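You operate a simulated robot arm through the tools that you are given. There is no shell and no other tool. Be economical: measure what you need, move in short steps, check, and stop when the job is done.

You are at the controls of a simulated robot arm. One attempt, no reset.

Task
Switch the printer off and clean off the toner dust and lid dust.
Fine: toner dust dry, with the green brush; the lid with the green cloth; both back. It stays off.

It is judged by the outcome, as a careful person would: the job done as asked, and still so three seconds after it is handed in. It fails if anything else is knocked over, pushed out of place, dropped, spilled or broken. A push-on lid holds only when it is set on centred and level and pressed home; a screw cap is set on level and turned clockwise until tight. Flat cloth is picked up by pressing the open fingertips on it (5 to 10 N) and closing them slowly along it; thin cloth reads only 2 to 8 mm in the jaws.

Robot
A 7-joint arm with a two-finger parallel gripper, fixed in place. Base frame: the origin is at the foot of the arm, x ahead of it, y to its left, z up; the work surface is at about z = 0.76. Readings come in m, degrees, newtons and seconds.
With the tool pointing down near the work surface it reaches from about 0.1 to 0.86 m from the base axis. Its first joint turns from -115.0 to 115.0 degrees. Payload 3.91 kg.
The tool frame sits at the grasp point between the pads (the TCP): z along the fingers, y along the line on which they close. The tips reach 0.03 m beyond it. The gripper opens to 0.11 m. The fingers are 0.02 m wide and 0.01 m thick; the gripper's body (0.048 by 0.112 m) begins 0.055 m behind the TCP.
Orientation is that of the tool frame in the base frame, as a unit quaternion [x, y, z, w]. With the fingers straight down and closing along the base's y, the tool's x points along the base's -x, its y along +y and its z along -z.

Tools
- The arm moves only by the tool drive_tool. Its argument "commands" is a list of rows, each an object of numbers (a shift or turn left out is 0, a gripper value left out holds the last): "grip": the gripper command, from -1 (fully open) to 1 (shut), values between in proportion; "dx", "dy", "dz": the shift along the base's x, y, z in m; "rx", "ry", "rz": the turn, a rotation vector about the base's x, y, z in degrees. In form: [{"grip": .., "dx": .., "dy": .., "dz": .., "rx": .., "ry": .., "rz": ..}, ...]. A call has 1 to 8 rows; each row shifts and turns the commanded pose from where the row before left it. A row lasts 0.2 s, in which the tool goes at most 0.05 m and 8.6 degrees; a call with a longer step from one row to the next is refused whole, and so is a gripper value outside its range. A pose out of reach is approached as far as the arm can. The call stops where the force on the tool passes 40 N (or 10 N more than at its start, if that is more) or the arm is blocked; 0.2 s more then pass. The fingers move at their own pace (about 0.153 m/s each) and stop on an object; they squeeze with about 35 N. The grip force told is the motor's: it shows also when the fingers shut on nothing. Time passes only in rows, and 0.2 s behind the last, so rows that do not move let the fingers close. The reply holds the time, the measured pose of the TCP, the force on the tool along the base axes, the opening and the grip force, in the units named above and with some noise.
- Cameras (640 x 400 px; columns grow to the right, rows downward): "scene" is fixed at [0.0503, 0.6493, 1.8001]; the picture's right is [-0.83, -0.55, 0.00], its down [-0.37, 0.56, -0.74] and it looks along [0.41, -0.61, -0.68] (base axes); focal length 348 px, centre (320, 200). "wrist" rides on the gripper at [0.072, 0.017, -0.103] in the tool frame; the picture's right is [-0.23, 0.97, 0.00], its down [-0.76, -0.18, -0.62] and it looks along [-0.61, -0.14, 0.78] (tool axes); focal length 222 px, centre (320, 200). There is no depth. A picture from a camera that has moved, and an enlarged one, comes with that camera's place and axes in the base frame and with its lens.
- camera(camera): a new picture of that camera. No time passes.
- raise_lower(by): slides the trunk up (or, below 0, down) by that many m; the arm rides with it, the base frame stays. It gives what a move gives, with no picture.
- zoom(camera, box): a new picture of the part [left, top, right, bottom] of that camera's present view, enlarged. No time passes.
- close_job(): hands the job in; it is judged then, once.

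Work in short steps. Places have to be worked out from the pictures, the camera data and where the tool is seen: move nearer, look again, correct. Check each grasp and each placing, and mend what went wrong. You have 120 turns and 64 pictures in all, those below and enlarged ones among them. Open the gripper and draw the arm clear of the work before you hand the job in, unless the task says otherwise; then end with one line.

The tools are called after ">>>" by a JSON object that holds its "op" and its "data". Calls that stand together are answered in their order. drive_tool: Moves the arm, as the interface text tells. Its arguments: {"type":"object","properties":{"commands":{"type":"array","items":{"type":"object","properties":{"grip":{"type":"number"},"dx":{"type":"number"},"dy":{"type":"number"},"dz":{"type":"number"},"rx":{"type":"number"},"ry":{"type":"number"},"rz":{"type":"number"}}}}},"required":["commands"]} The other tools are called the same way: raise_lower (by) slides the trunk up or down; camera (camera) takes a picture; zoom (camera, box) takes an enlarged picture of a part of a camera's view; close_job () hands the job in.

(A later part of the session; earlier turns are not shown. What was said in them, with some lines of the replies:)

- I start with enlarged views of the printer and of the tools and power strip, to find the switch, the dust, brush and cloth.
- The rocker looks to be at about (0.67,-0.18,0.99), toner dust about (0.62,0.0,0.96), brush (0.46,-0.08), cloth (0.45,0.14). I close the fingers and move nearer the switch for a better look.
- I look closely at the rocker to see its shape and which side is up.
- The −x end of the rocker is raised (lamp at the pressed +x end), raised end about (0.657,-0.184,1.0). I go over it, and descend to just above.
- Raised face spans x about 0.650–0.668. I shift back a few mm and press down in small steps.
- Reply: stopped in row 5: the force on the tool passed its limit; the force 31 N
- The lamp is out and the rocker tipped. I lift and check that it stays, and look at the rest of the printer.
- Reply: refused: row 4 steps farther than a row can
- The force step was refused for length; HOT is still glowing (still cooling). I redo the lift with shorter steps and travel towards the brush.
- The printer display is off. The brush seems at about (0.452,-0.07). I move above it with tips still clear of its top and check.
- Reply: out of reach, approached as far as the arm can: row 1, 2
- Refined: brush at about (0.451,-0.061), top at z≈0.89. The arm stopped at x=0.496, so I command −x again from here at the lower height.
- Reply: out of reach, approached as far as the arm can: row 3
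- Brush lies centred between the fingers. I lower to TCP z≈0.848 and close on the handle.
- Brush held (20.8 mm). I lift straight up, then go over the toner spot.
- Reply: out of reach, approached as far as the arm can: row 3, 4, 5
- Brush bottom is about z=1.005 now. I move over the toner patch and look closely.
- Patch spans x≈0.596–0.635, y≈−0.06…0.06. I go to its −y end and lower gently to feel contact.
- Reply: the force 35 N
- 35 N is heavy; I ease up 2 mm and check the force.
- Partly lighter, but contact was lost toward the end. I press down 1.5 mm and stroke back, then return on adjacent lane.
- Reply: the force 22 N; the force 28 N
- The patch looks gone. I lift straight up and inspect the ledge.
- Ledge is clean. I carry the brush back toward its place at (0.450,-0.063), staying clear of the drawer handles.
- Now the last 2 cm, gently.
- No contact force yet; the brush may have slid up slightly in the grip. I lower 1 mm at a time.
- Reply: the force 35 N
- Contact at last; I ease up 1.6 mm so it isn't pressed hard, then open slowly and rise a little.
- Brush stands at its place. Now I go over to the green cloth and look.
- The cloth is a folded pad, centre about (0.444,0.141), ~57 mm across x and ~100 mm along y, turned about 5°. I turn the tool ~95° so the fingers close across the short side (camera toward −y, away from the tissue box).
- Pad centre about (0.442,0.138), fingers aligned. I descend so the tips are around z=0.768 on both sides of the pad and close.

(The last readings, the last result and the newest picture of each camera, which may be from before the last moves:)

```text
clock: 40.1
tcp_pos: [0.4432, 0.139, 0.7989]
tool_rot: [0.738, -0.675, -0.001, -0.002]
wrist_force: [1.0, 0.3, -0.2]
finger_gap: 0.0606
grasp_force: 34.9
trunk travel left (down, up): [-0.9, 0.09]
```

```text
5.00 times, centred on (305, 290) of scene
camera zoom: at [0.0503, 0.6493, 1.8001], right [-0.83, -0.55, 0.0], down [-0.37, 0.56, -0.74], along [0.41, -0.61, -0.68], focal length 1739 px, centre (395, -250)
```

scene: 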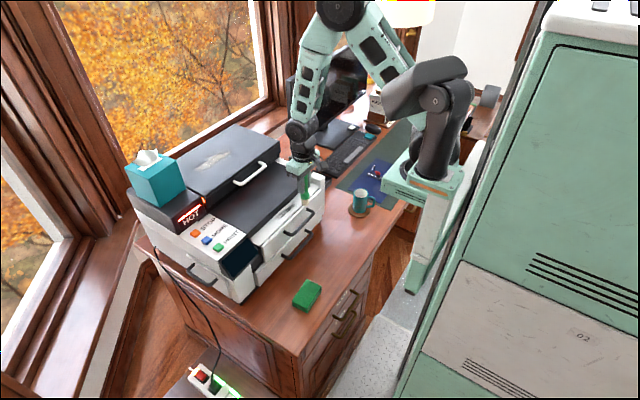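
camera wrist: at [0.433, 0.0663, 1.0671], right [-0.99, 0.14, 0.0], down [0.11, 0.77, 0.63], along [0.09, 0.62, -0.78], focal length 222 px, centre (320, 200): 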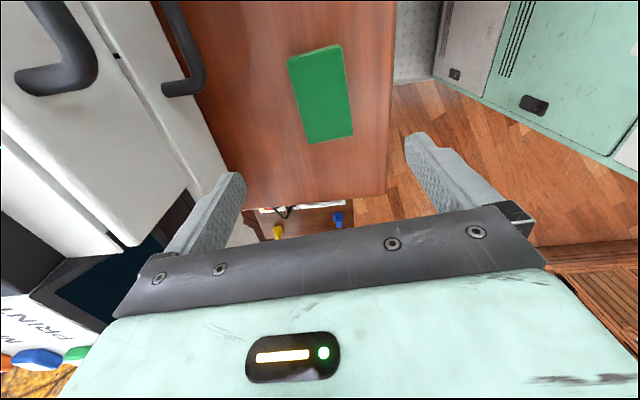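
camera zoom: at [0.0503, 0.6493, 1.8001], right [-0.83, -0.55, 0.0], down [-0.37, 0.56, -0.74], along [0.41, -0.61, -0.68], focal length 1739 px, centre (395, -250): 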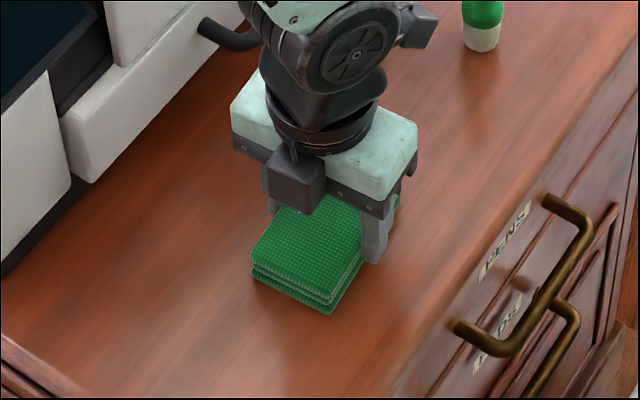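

Held firmly at 60.6 mm. I lift and move forward/up, then check the hold and the HOT indicator.

>>> {"op": "drive_tool", "data": {"commands": [{"dz": 0.03, "grip": 1}, {"dz": 0.05}, {"dz": 0.05}, {"dz": 0.05, "dx": 0.01}, {"dz": 0.04, "dx": 0.03}, {"dz": 0.04, "dx": 0.03}, {"dz": 0.03, "dx": 0.03}, {"dz": 0.03, "dx": 0.03}]}}

>>> {"op": "camera", "data": {"camera": "scene"}}

>>> {"op": "camera", "data": {"camera": "wrist"}}

```text
refused: row 4 steps farther than a row can; nothing moved
```

```text
23 pictures are left
```

scene: 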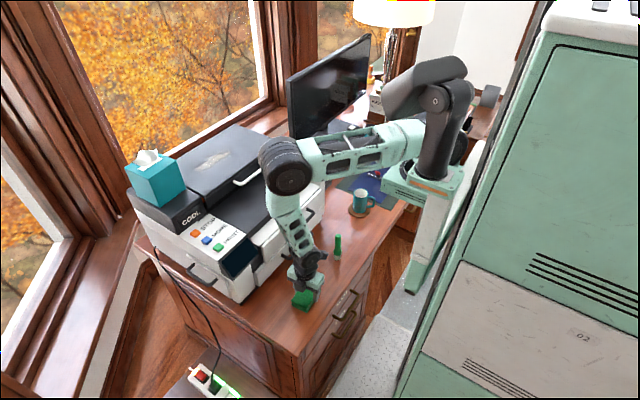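

```text
22 pictures are left
camera wrist: at [0.4319, 0.0657, 0.9018], right [-0.99, 0.14, 0.0], down [0.11, 0.77, 0.63], along [0.09, 0.62, -0.78], focal length 222 px, centre (320, 200)
```

wrist: 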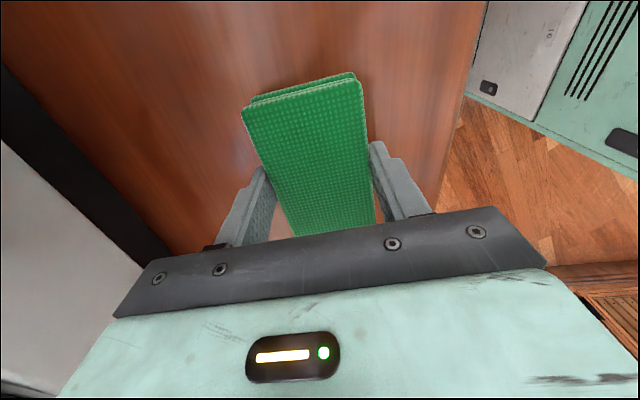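

The indicator already reads COOL. A row was too long again; I lift with shorter rows.

>>> {"op": "drive_tool", "data": {"commands": [{"dz": 0.03, "grip": 1}, {"dz": 0.045}, {"dz": 0.045}, {"dz": 0.04, "dx": 0.015}, {"dz": 0.035, "dx": 0.03}, {"dz": 0.035, "dx": 0.03}, {"dz": 0.035, "dx": 0.03}, {"dz": 0.035, "dx": 0.03}]}}

```text
clock: 41.9
tcp_pos: [0.5795, 0.1401, 1.0997]
tool_rot: [0.738, -0.674, -0.002, -0.001]
wrist_force: [0.1, 0.2, -0.2]
finger_gap: 0.0611
grasp_force: 34.7
trunk travel left (down, up): [-0.9, 0.09]
```

>>> {"op": "drive_tool", "data": {"commands": [{"dz": 0.035, "dy": -0.03}, {"dz": 0.035, "dy": -0.03}, {"dz": 0.035, "dy": -0.03}, {"dz": 0.035, "dy": -0.03}, {"dx": 0.045}, {"dx": 0.045}, {"dx": 0.045}, {"dx": 0.045}]}}

>>> {"op": "camera", "data": {"camera": "wrist"}}

>>> {"op": "camera", "data": {"camera": "scene"}}

```text
clock: 43.7
tcp_pos: [0.7591, 0.0209, 1.2372]
tool_rot: [0.737, -0.676, 0.0, -0.002]
wrist_force: [0.0, 0.4, -0.3]
finger_gap: 0.0606
grasp_force: 35.0
trunk travel left (down, up): [-0.9, 0.09]
```

```text
21 pictures are left
camera wrist: at [0.7473, -0.0539, 1.3422], right [-0.99, 0.14, 0.0], down [0.11, 0.77, 0.63], along [0.09, 0.62, -0.78], focal length 222 px, centre (320, 200)
```

wrist: 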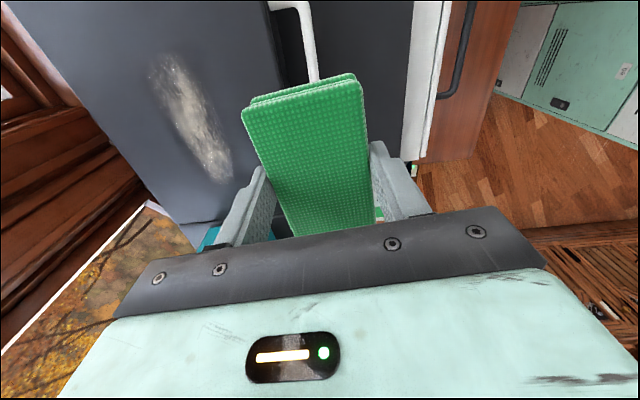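

```text
20 pictures are left
```

scene: 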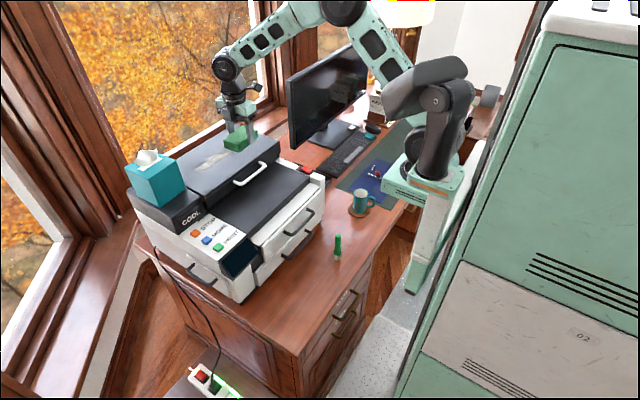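

Lid dust is around x≈0.93, y −0.05…0.12, z≈1.047; tissue box begins near y≈0.165. I go down some and test the reach toward x=0.93.

>>> {"op": "drive_tool", "data": {"commands": [{"dz": -0.03, "dy": -0.02}, {"dz": -0.03, "dx": 0.03}, {"dx": 0.035}, {"dx": 0.035}, {"dx": 0.035}, {"dx": 0.035}, {}]}}

```text
clock: 45.3
tcp_pos: [0.9281, 0.001, 1.1781]
tool_rot: [0.737, -0.675, -0.003, -0.001]
wrist_force: [-0.3, -0.1, -1.4]
finger_gap: 0.0606
grasp_force: 34.8
trunk travel left (down, up): [-0.9, 0.09]
```

Reached. I lower toward the lid, first to 1.11, then look once.

>>> {"op": "drive_tool", "data": {"commands": [{"dz": -0.03}, {"dz": -0.03}, {"dz": -0.006}, {}]}}

>>> {"op": "zoom", "data": {"camera": "scene", "box": [120, 70, 320, 210]}}

```text
clock: 46.3
tcp_pos: [0.9296, 0.0006, 1.1136]
tool_rot: [0.738, -0.675, 0.0, -0.002]
wrist_force: [-1.4, 0.0, 7.2]
finger_gap: 0.0609
grasp_force: 35.2
trunk travel left (down, up): [-0.9, 0.09]
```

```text
2.86 times, centred on (220, 140) of scene
camera zoom: at [0.0503, 0.6493, 1.8001], right [-0.83, -0.55, 0.0], down [-0.37, 0.56, -0.74], along [0.41, -0.61, -0.68], focal length 994 px, centre (606, 371)
```

zoom: 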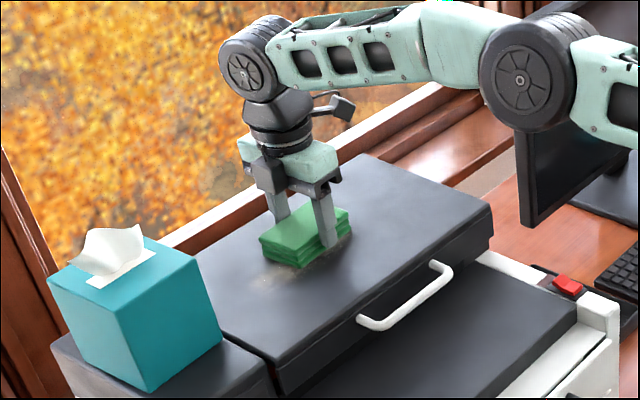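

Contact already at 7 N, so the lid top is at z≈1.075 and the dust centre moves to x≈0.91, y −0.05…0.10. I stroke along y at x≈0.912.

>>> {"op": "drive_tool", "data": {"commands": [{"dx": -0.017}, {"dy": -0.02}, {"dy": -0.02}, {"dy": 0.02}, {"dy": 0.02}, {"dy": 0.02}, {"dy": 0.02}, {}]}}

>>> {"op": "drive_tool", "data": {"commands": [{"dy": 0.015}, {"dy": 0.015}, {"dy": 0.01}, {}]}}

>>> {"op": "zoom", "data": {"camera": "scene", "box": [120, 70, 320, 210]}}

```text
clock: 48.1
tcp_pos: [0.9116, 0.041, 1.1141]
tool_rot: [0.738, -0.675, -0.001, -0.002]
wrist_force: [0.8, -2.4, 8.2]
finger_gap: 0.061
grasp_force: 34.6
trunk travel left (down, up): [-0.9, 0.09]
```

```text
clock: 49.1
tcp_pos: [0.9098, 0.0803, 1.1134]
tool_rot: [0.738, -0.675, -0.001, -0.002]
wrist_force: [0.2, -1.6, 7.9]
finger_gap: 0.0607
grasp_force: 35.1
trunk travel left (down, up): [-0.9, 0.09]
```

```text
2.86 times, centred on (220, 140) of scene
camera zoom: at [0.0503, 0.6493, 1.8001], right [-0.83, -0.55, 0.0], down [-0.37, 0.56, -0.74], along [0.41, -0.61, -0.68], focal length 994 px, centre (606, 371)
```

zoom: 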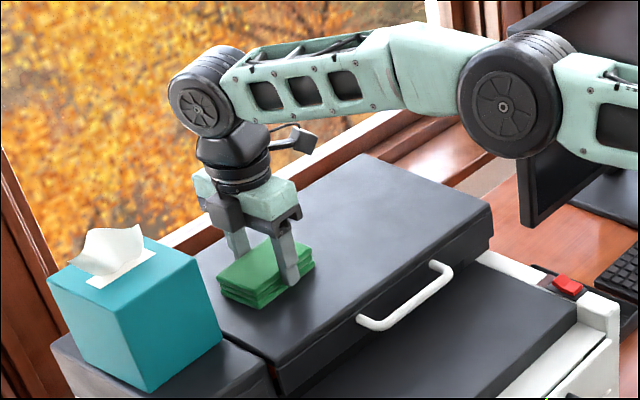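

Dust looks gone where visible. I do return strokes on lanes at x≈0.925 and 0.90 for the edges, then lift and inspect.

>>> {"op": "drive_tool", "data": {"commands": [{"dx": 0.016}, {"dy": -0.025}, {"dy": -0.025}, {"dy": -0.025}, {"dy": -0.025}, {"dy": -0.02}, {"dx": -0.016}, {"dx": -0.014}]}}

>>> {"op": "drive_tool", "data": {"commands": [{"dy": 0.025}, {"dy": 0.025}, {"dy": 0.025}, {"dy": 0.025}, {"dy": 0.015}, {"dy": -0.02}, {"dz": 0.03}, {"dz": 0.04}]}}

>>> {"op": "drive_tool", "data": {"commands": [{"dz": 0.04, "dx": -0.01}, {"dx": -0.04}, {"dx": -0.045}, {"dx": -0.045}, {}]}}

>>> {"op": "zoom", "data": {"camera": "scene", "box": [120, 70, 320, 210]}}

>>> {"op": "camera", "data": {"camera": "wrist"}}

```text
clock: 50.9
tcp_pos: [0.8874, -0.0438, 1.1124]
tool_rot: [0.737, -0.676, -0.001, -0.001]
wrist_force: [-0.3, -0.1, 6.3]
finger_gap: 0.0607
grasp_force: 35.0
out of reach, approached as far as the arm can: row 1
trunk travel left (down, up): [-0.9, 0.09]
```

```text
clock: 52.7
tcp_pos: [0.8871, 0.0517, 1.1818]
tool_rot: [0.737, -0.676, -0.001, -0.002]
wrist_force: [0.1, -0.3, -0.9]
finger_gap: 0.0607
grasp_force: 35.5
trunk travel left (down, up): [-0.9, 0.09]
```

```text
clock: 53.9
tcp_pos: [0.7461, 0.0529, 1.2236]
tool_rot: [0.738, -0.675, 0.0, -0.002]
wrist_force: [-0.8, -0.4, -0.5]
finger_gap: 0.061
grasp_force: 35.1
trunk travel left (down, up): [-0.9, 0.09]
```

```text
2.86 times, centred on (220, 140) of scene
camera zoom: at [0.0503, 0.6493, 1.8001], right [-0.83, -0.55, 0.0], down [-0.37, 0.56, -0.74], along [0.41, -0.61, -0.68], focal length 994 px, centre (606, 371)
```

zoom: 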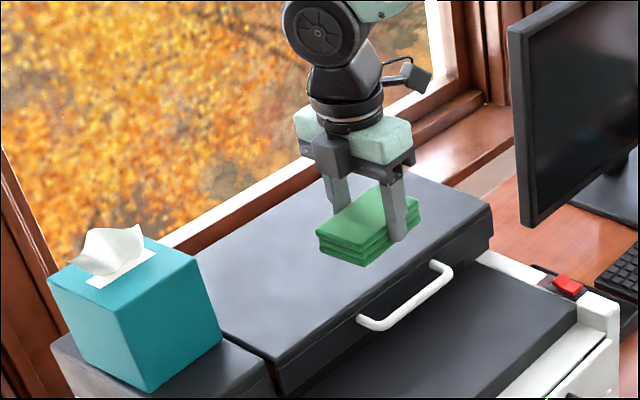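

```text
16 pictures are left
camera wrist: at [0.7352, -0.0212, 1.3271], right [-0.99, 0.14, 0.0], down [0.11, 0.77, 0.63], along [0.09, 0.62, -0.78], focal length 222 px, centre (320, 200)
```

wrist: 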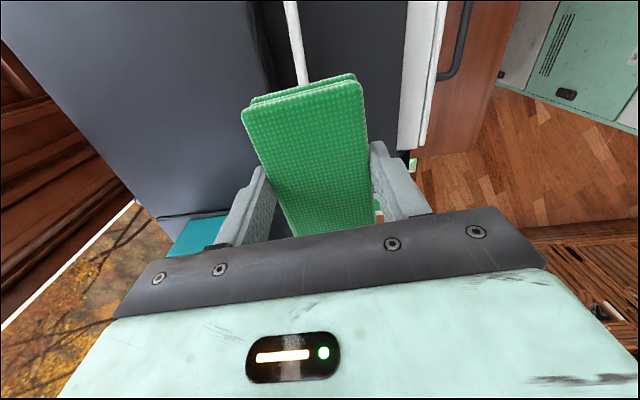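

Lid is clean. I carry the cloth back along the reverse path to (0.443,0.139).

>>> {"op": "drive_tool", "data": {"commands": [{"dx": -0.045}, {"dx": -0.045}, {"dx": -0.045}, {"dx": -0.03, "dy": 0.02}, {"dy": 0.03, "dz": -0.03}, {"dy": 0.036, "dz": -0.03}, {"dz": -0.04}, {}]}}

>>> {"op": "drive_tool", "data": {"commands": [{"dx": -0.03, "dz": -0.035}, {"dx": -0.03, "dz": -0.035}, {"dx": -0.03, "dz": -0.035}, {"dx": -0.03, "dz": -0.035}, {"dx": -0.018, "dz": -0.04}, {"dz": -0.045}, {}]}}

```text
clock: 55.7
tcp_pos: [0.5824, 0.137, 1.1228]
tool_rot: [0.737, -0.676, -0.001, -0.002]
wrist_force: [0.3, 1.5, -0.8]
finger_gap: 0.0609
grasp_force: 35.0
trunk travel left (down, up): [-0.9, 0.09]
```

```text
clock: 57.3
tcp_pos: [0.4429, 0.1401, 0.8974]
tool_rot: [0.737, -0.676, 0.0, -0.002]
wrist_force: [0.7, 0.2, -0.3]
finger_gap: 0.0606
grasp_force: 35.1
trunk travel left (down, up): [-0.9, 0.09]
```

Above its place; I lower to just above the desk, then feel for contact.

>>> {"op": "drive_tool", "data": {"commands": [{"dz": -0.045}, {"dz": -0.04}, {"dz": -0.008}, {"dz": -0.004}, {}]}}

>>> {"op": "drive_tool", "data": {"commands": [{"dz": -0.0015}, {}]}}

>>> {"op": "zoom", "data": {"camera": "scene", "box": [260, 250, 350, 330]}}

```text
clock: 58.5
tcp_pos: [0.445, 0.1379, 0.8003]
tool_rot: [0.738, -0.675, -0.001, -0.003]
wrist_force: [-0.4, -0.2, 0.4]
finger_gap: 0.0605
grasp_force: 34.5
trunk travel left (down, up): [-0.9, 0.09]
```

```text
clock: 59.1
tcp_pos: [0.4451, 0.139, 0.7978]
tool_rot: [0.737, -0.676, -0.001, -0.002]
wrist_force: [0.1, 0.7, -1.2]
finger_gap: 0.0608
grasp_force: 35.3
trunk travel left (down, up): [-0.9, 0.09]
```

```text
5.00 times, centred on (305, 290) of scene
camera zoom: at [0.0503, 0.6493, 1.8001], right [-0.83, -0.55, 0.0], down [-0.37, 0.56, -0.74], along [0.41, -0.61, -0.68], focal length 1739 px, centre (395, -250)
```

zoom: 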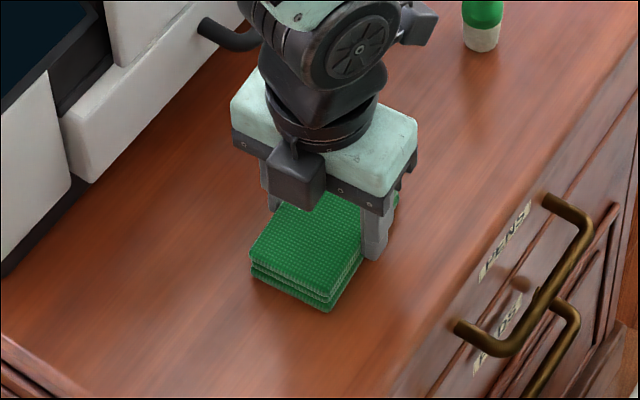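

>>> {"op": "drive_tool", "data": {"commands": [{"dz": -0.001, "dx": -0.0015}, {}]}}

>>> {"op": "drive_tool", "data": {"commands": [{"dz": -0.001}, {}]}}

```text
clock: 59.7
tcp_pos: [0.4426, 0.14, 0.797]
tool_rot: [0.737, -0.676, -0.001, -0.002]
wrist_force: [0.2, -0.3, 0.2]
finger_gap: 0.0607
grasp_force: 34.6
trunk travel left (down, up): [-0.9, 0.09]
```

```text
clock: 60.3
tcp_pos: [0.442, 0.1401, 0.798]
tool_rot: [0.737, -0.676, -0.001, -0.002]
wrist_force: [-0.8, -0.2, 22.1]
finger_gap: 0.0605
grasp_force: 34.9
trunk travel left (down, up): [-0.9, 0.09]
```

Contact with the desk. I ease 0.8 mm, release slowly, and rise.

>>> {"op": "drive_tool", "data": {"commands": [{"dz": 0.0008}, {"grip": -0.15}, {"grip": -0.4}, {"grip": -0.8}, {"dz": 0.03}, {"dz": 0.045}, {"dz": 0.045}, {}]}}

>>> {"op": "drive_tool", "data": {"commands": [{"dz": 0.04}, {"dz": 0.035, "dx": 0.02}, {"dz": 0.035, "dx": 0.03}, {"dz": 0.035, "dx": 0.03}, {"dz": 0.035, "dx": 0.02}, {"dz": 0.03}, {}]}}

>>> {"op": "camera", "data": {"camera": "scene"}}

>>> {"op": "zoom", "data": {"camera": "scene", "box": [250, 220, 370, 320]}}

>>> {"op": "zoom", "data": {"camera": "scene", "box": [120, 110, 340, 248]}}

```text
clock: 62.1
tcp_pos: [0.444, 0.1353, 0.9172]
tool_rot: [0.737, -0.676, -0.002, -0.001]
wrist_force: [0.0, 0.7, -0.6]
finger_gap: 0.099
grasp_force: 0.1
trunk travel left (down, up): [-0.9, 0.09]
```

```text
clock: 63.7
tcp_pos: [0.543, 0.137, 1.1276]
tool_rot: [0.738, -0.675, -0.001, -0.002]
wrist_force: [-0.2, 0.0, 0.2]
finger_gap: 0.0992
grasp_force: 0.1
trunk travel left (down, up): [-0.9, 0.09]
```

```text
14 pictures are left
```

scene: 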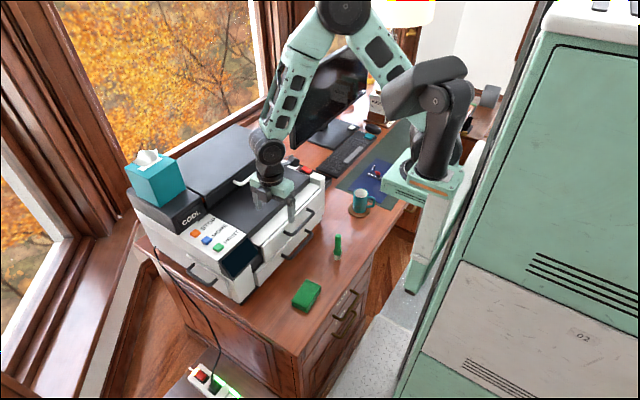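

```text
4.00 times, centred on (310, 270) of scene
camera zoom: at [0.0503, 0.6493, 1.8001], right [-0.83, -0.55, 0.0], down [-0.37, 0.56, -0.74], along [0.41, -0.61, -0.68], focal length 1391 px, centre (360, -80)
```

zoom: 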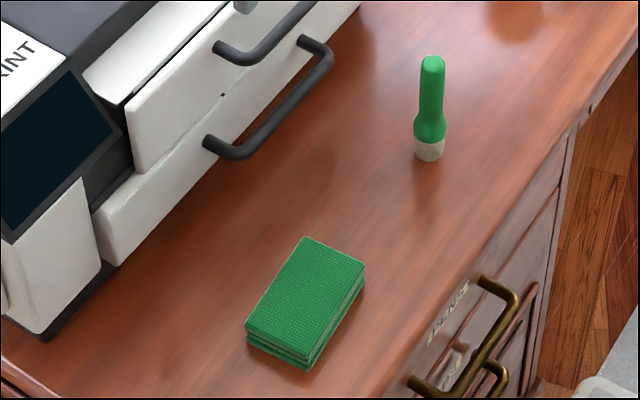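

```text
2.90 times, centred on (230, 179) of scene
camera zoom: at [0.0503, 0.6493, 1.8001], right [-0.83, -0.55, 0.0], down [-0.37, 0.56, -0.74], along [0.41, -0.61, -0.68], focal length 1008 px, centre (581, 261)
```

zoom: 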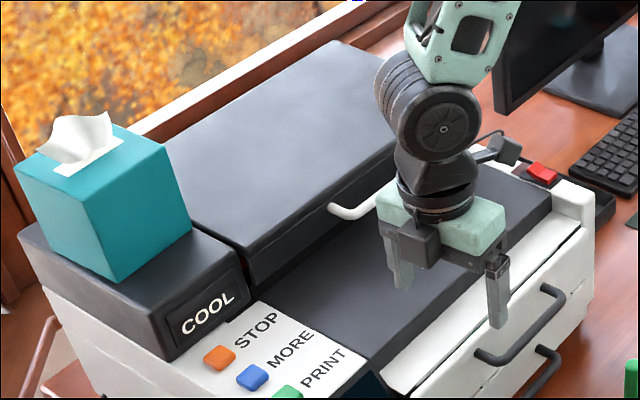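

Both tools are back in place, printer off and COOL, surfaces clean. I raise the arm clear for a last look.

>>> {"op": "drive_tool", "data": {"commands": [{"dz": 0.045, "grip": -1}, {"dz": 0.045}, {"dz": 0.045}, {"dz": 0.045, "dy": -0.02}, {"dz": 0.03, "dy": -0.04}, {"dy": -0.05}, {"dy": -0.05}, {}]}}

>>> {"op": "zoom", "data": {"camera": "scene", "box": [120, 110, 340, 248]}}

```text
clock: 65.5
tcp_pos: [0.5427, -0.0231, 1.3384]
tool_rot: [0.738, -0.675, -0.001, -0.001]
wrist_force: [0.3, -0.5, 0.9]
finger_gap: 0.11
grasp_force: 0.0
trunk travel left (down, up): [-0.9, 0.09]
```

```text
2.90 times, centred on (230, 179) of scene
camera zoom: at [0.0503, 0.6493, 1.8001], right [-0.83, -0.55, 0.0], down [-0.37, 0.56, -0.74], along [0.41, -0.61, -0.68], focal length 1008 px, centre (581, 261)
```

zoom: 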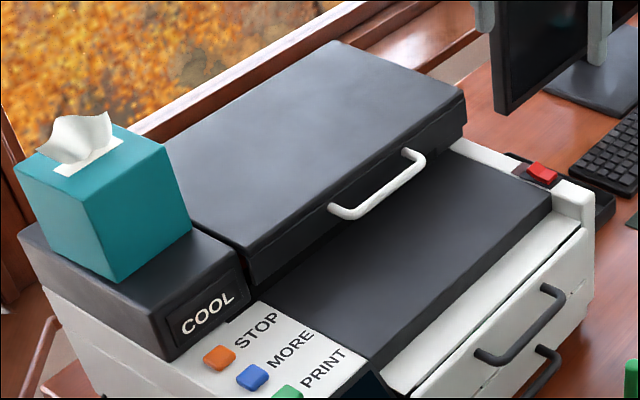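

Everything is as asked: printer off, both surfaces clean, brush and cloth back, arm clear and gripper open. I hand it in.

>>> {"op": "close_job", "data": {}}

```text
The job is handed in.
```

The printer is switched off; the toner dust was brushed off dry with the green brush, the lid wiped with the green cloth, and both are back in their places.
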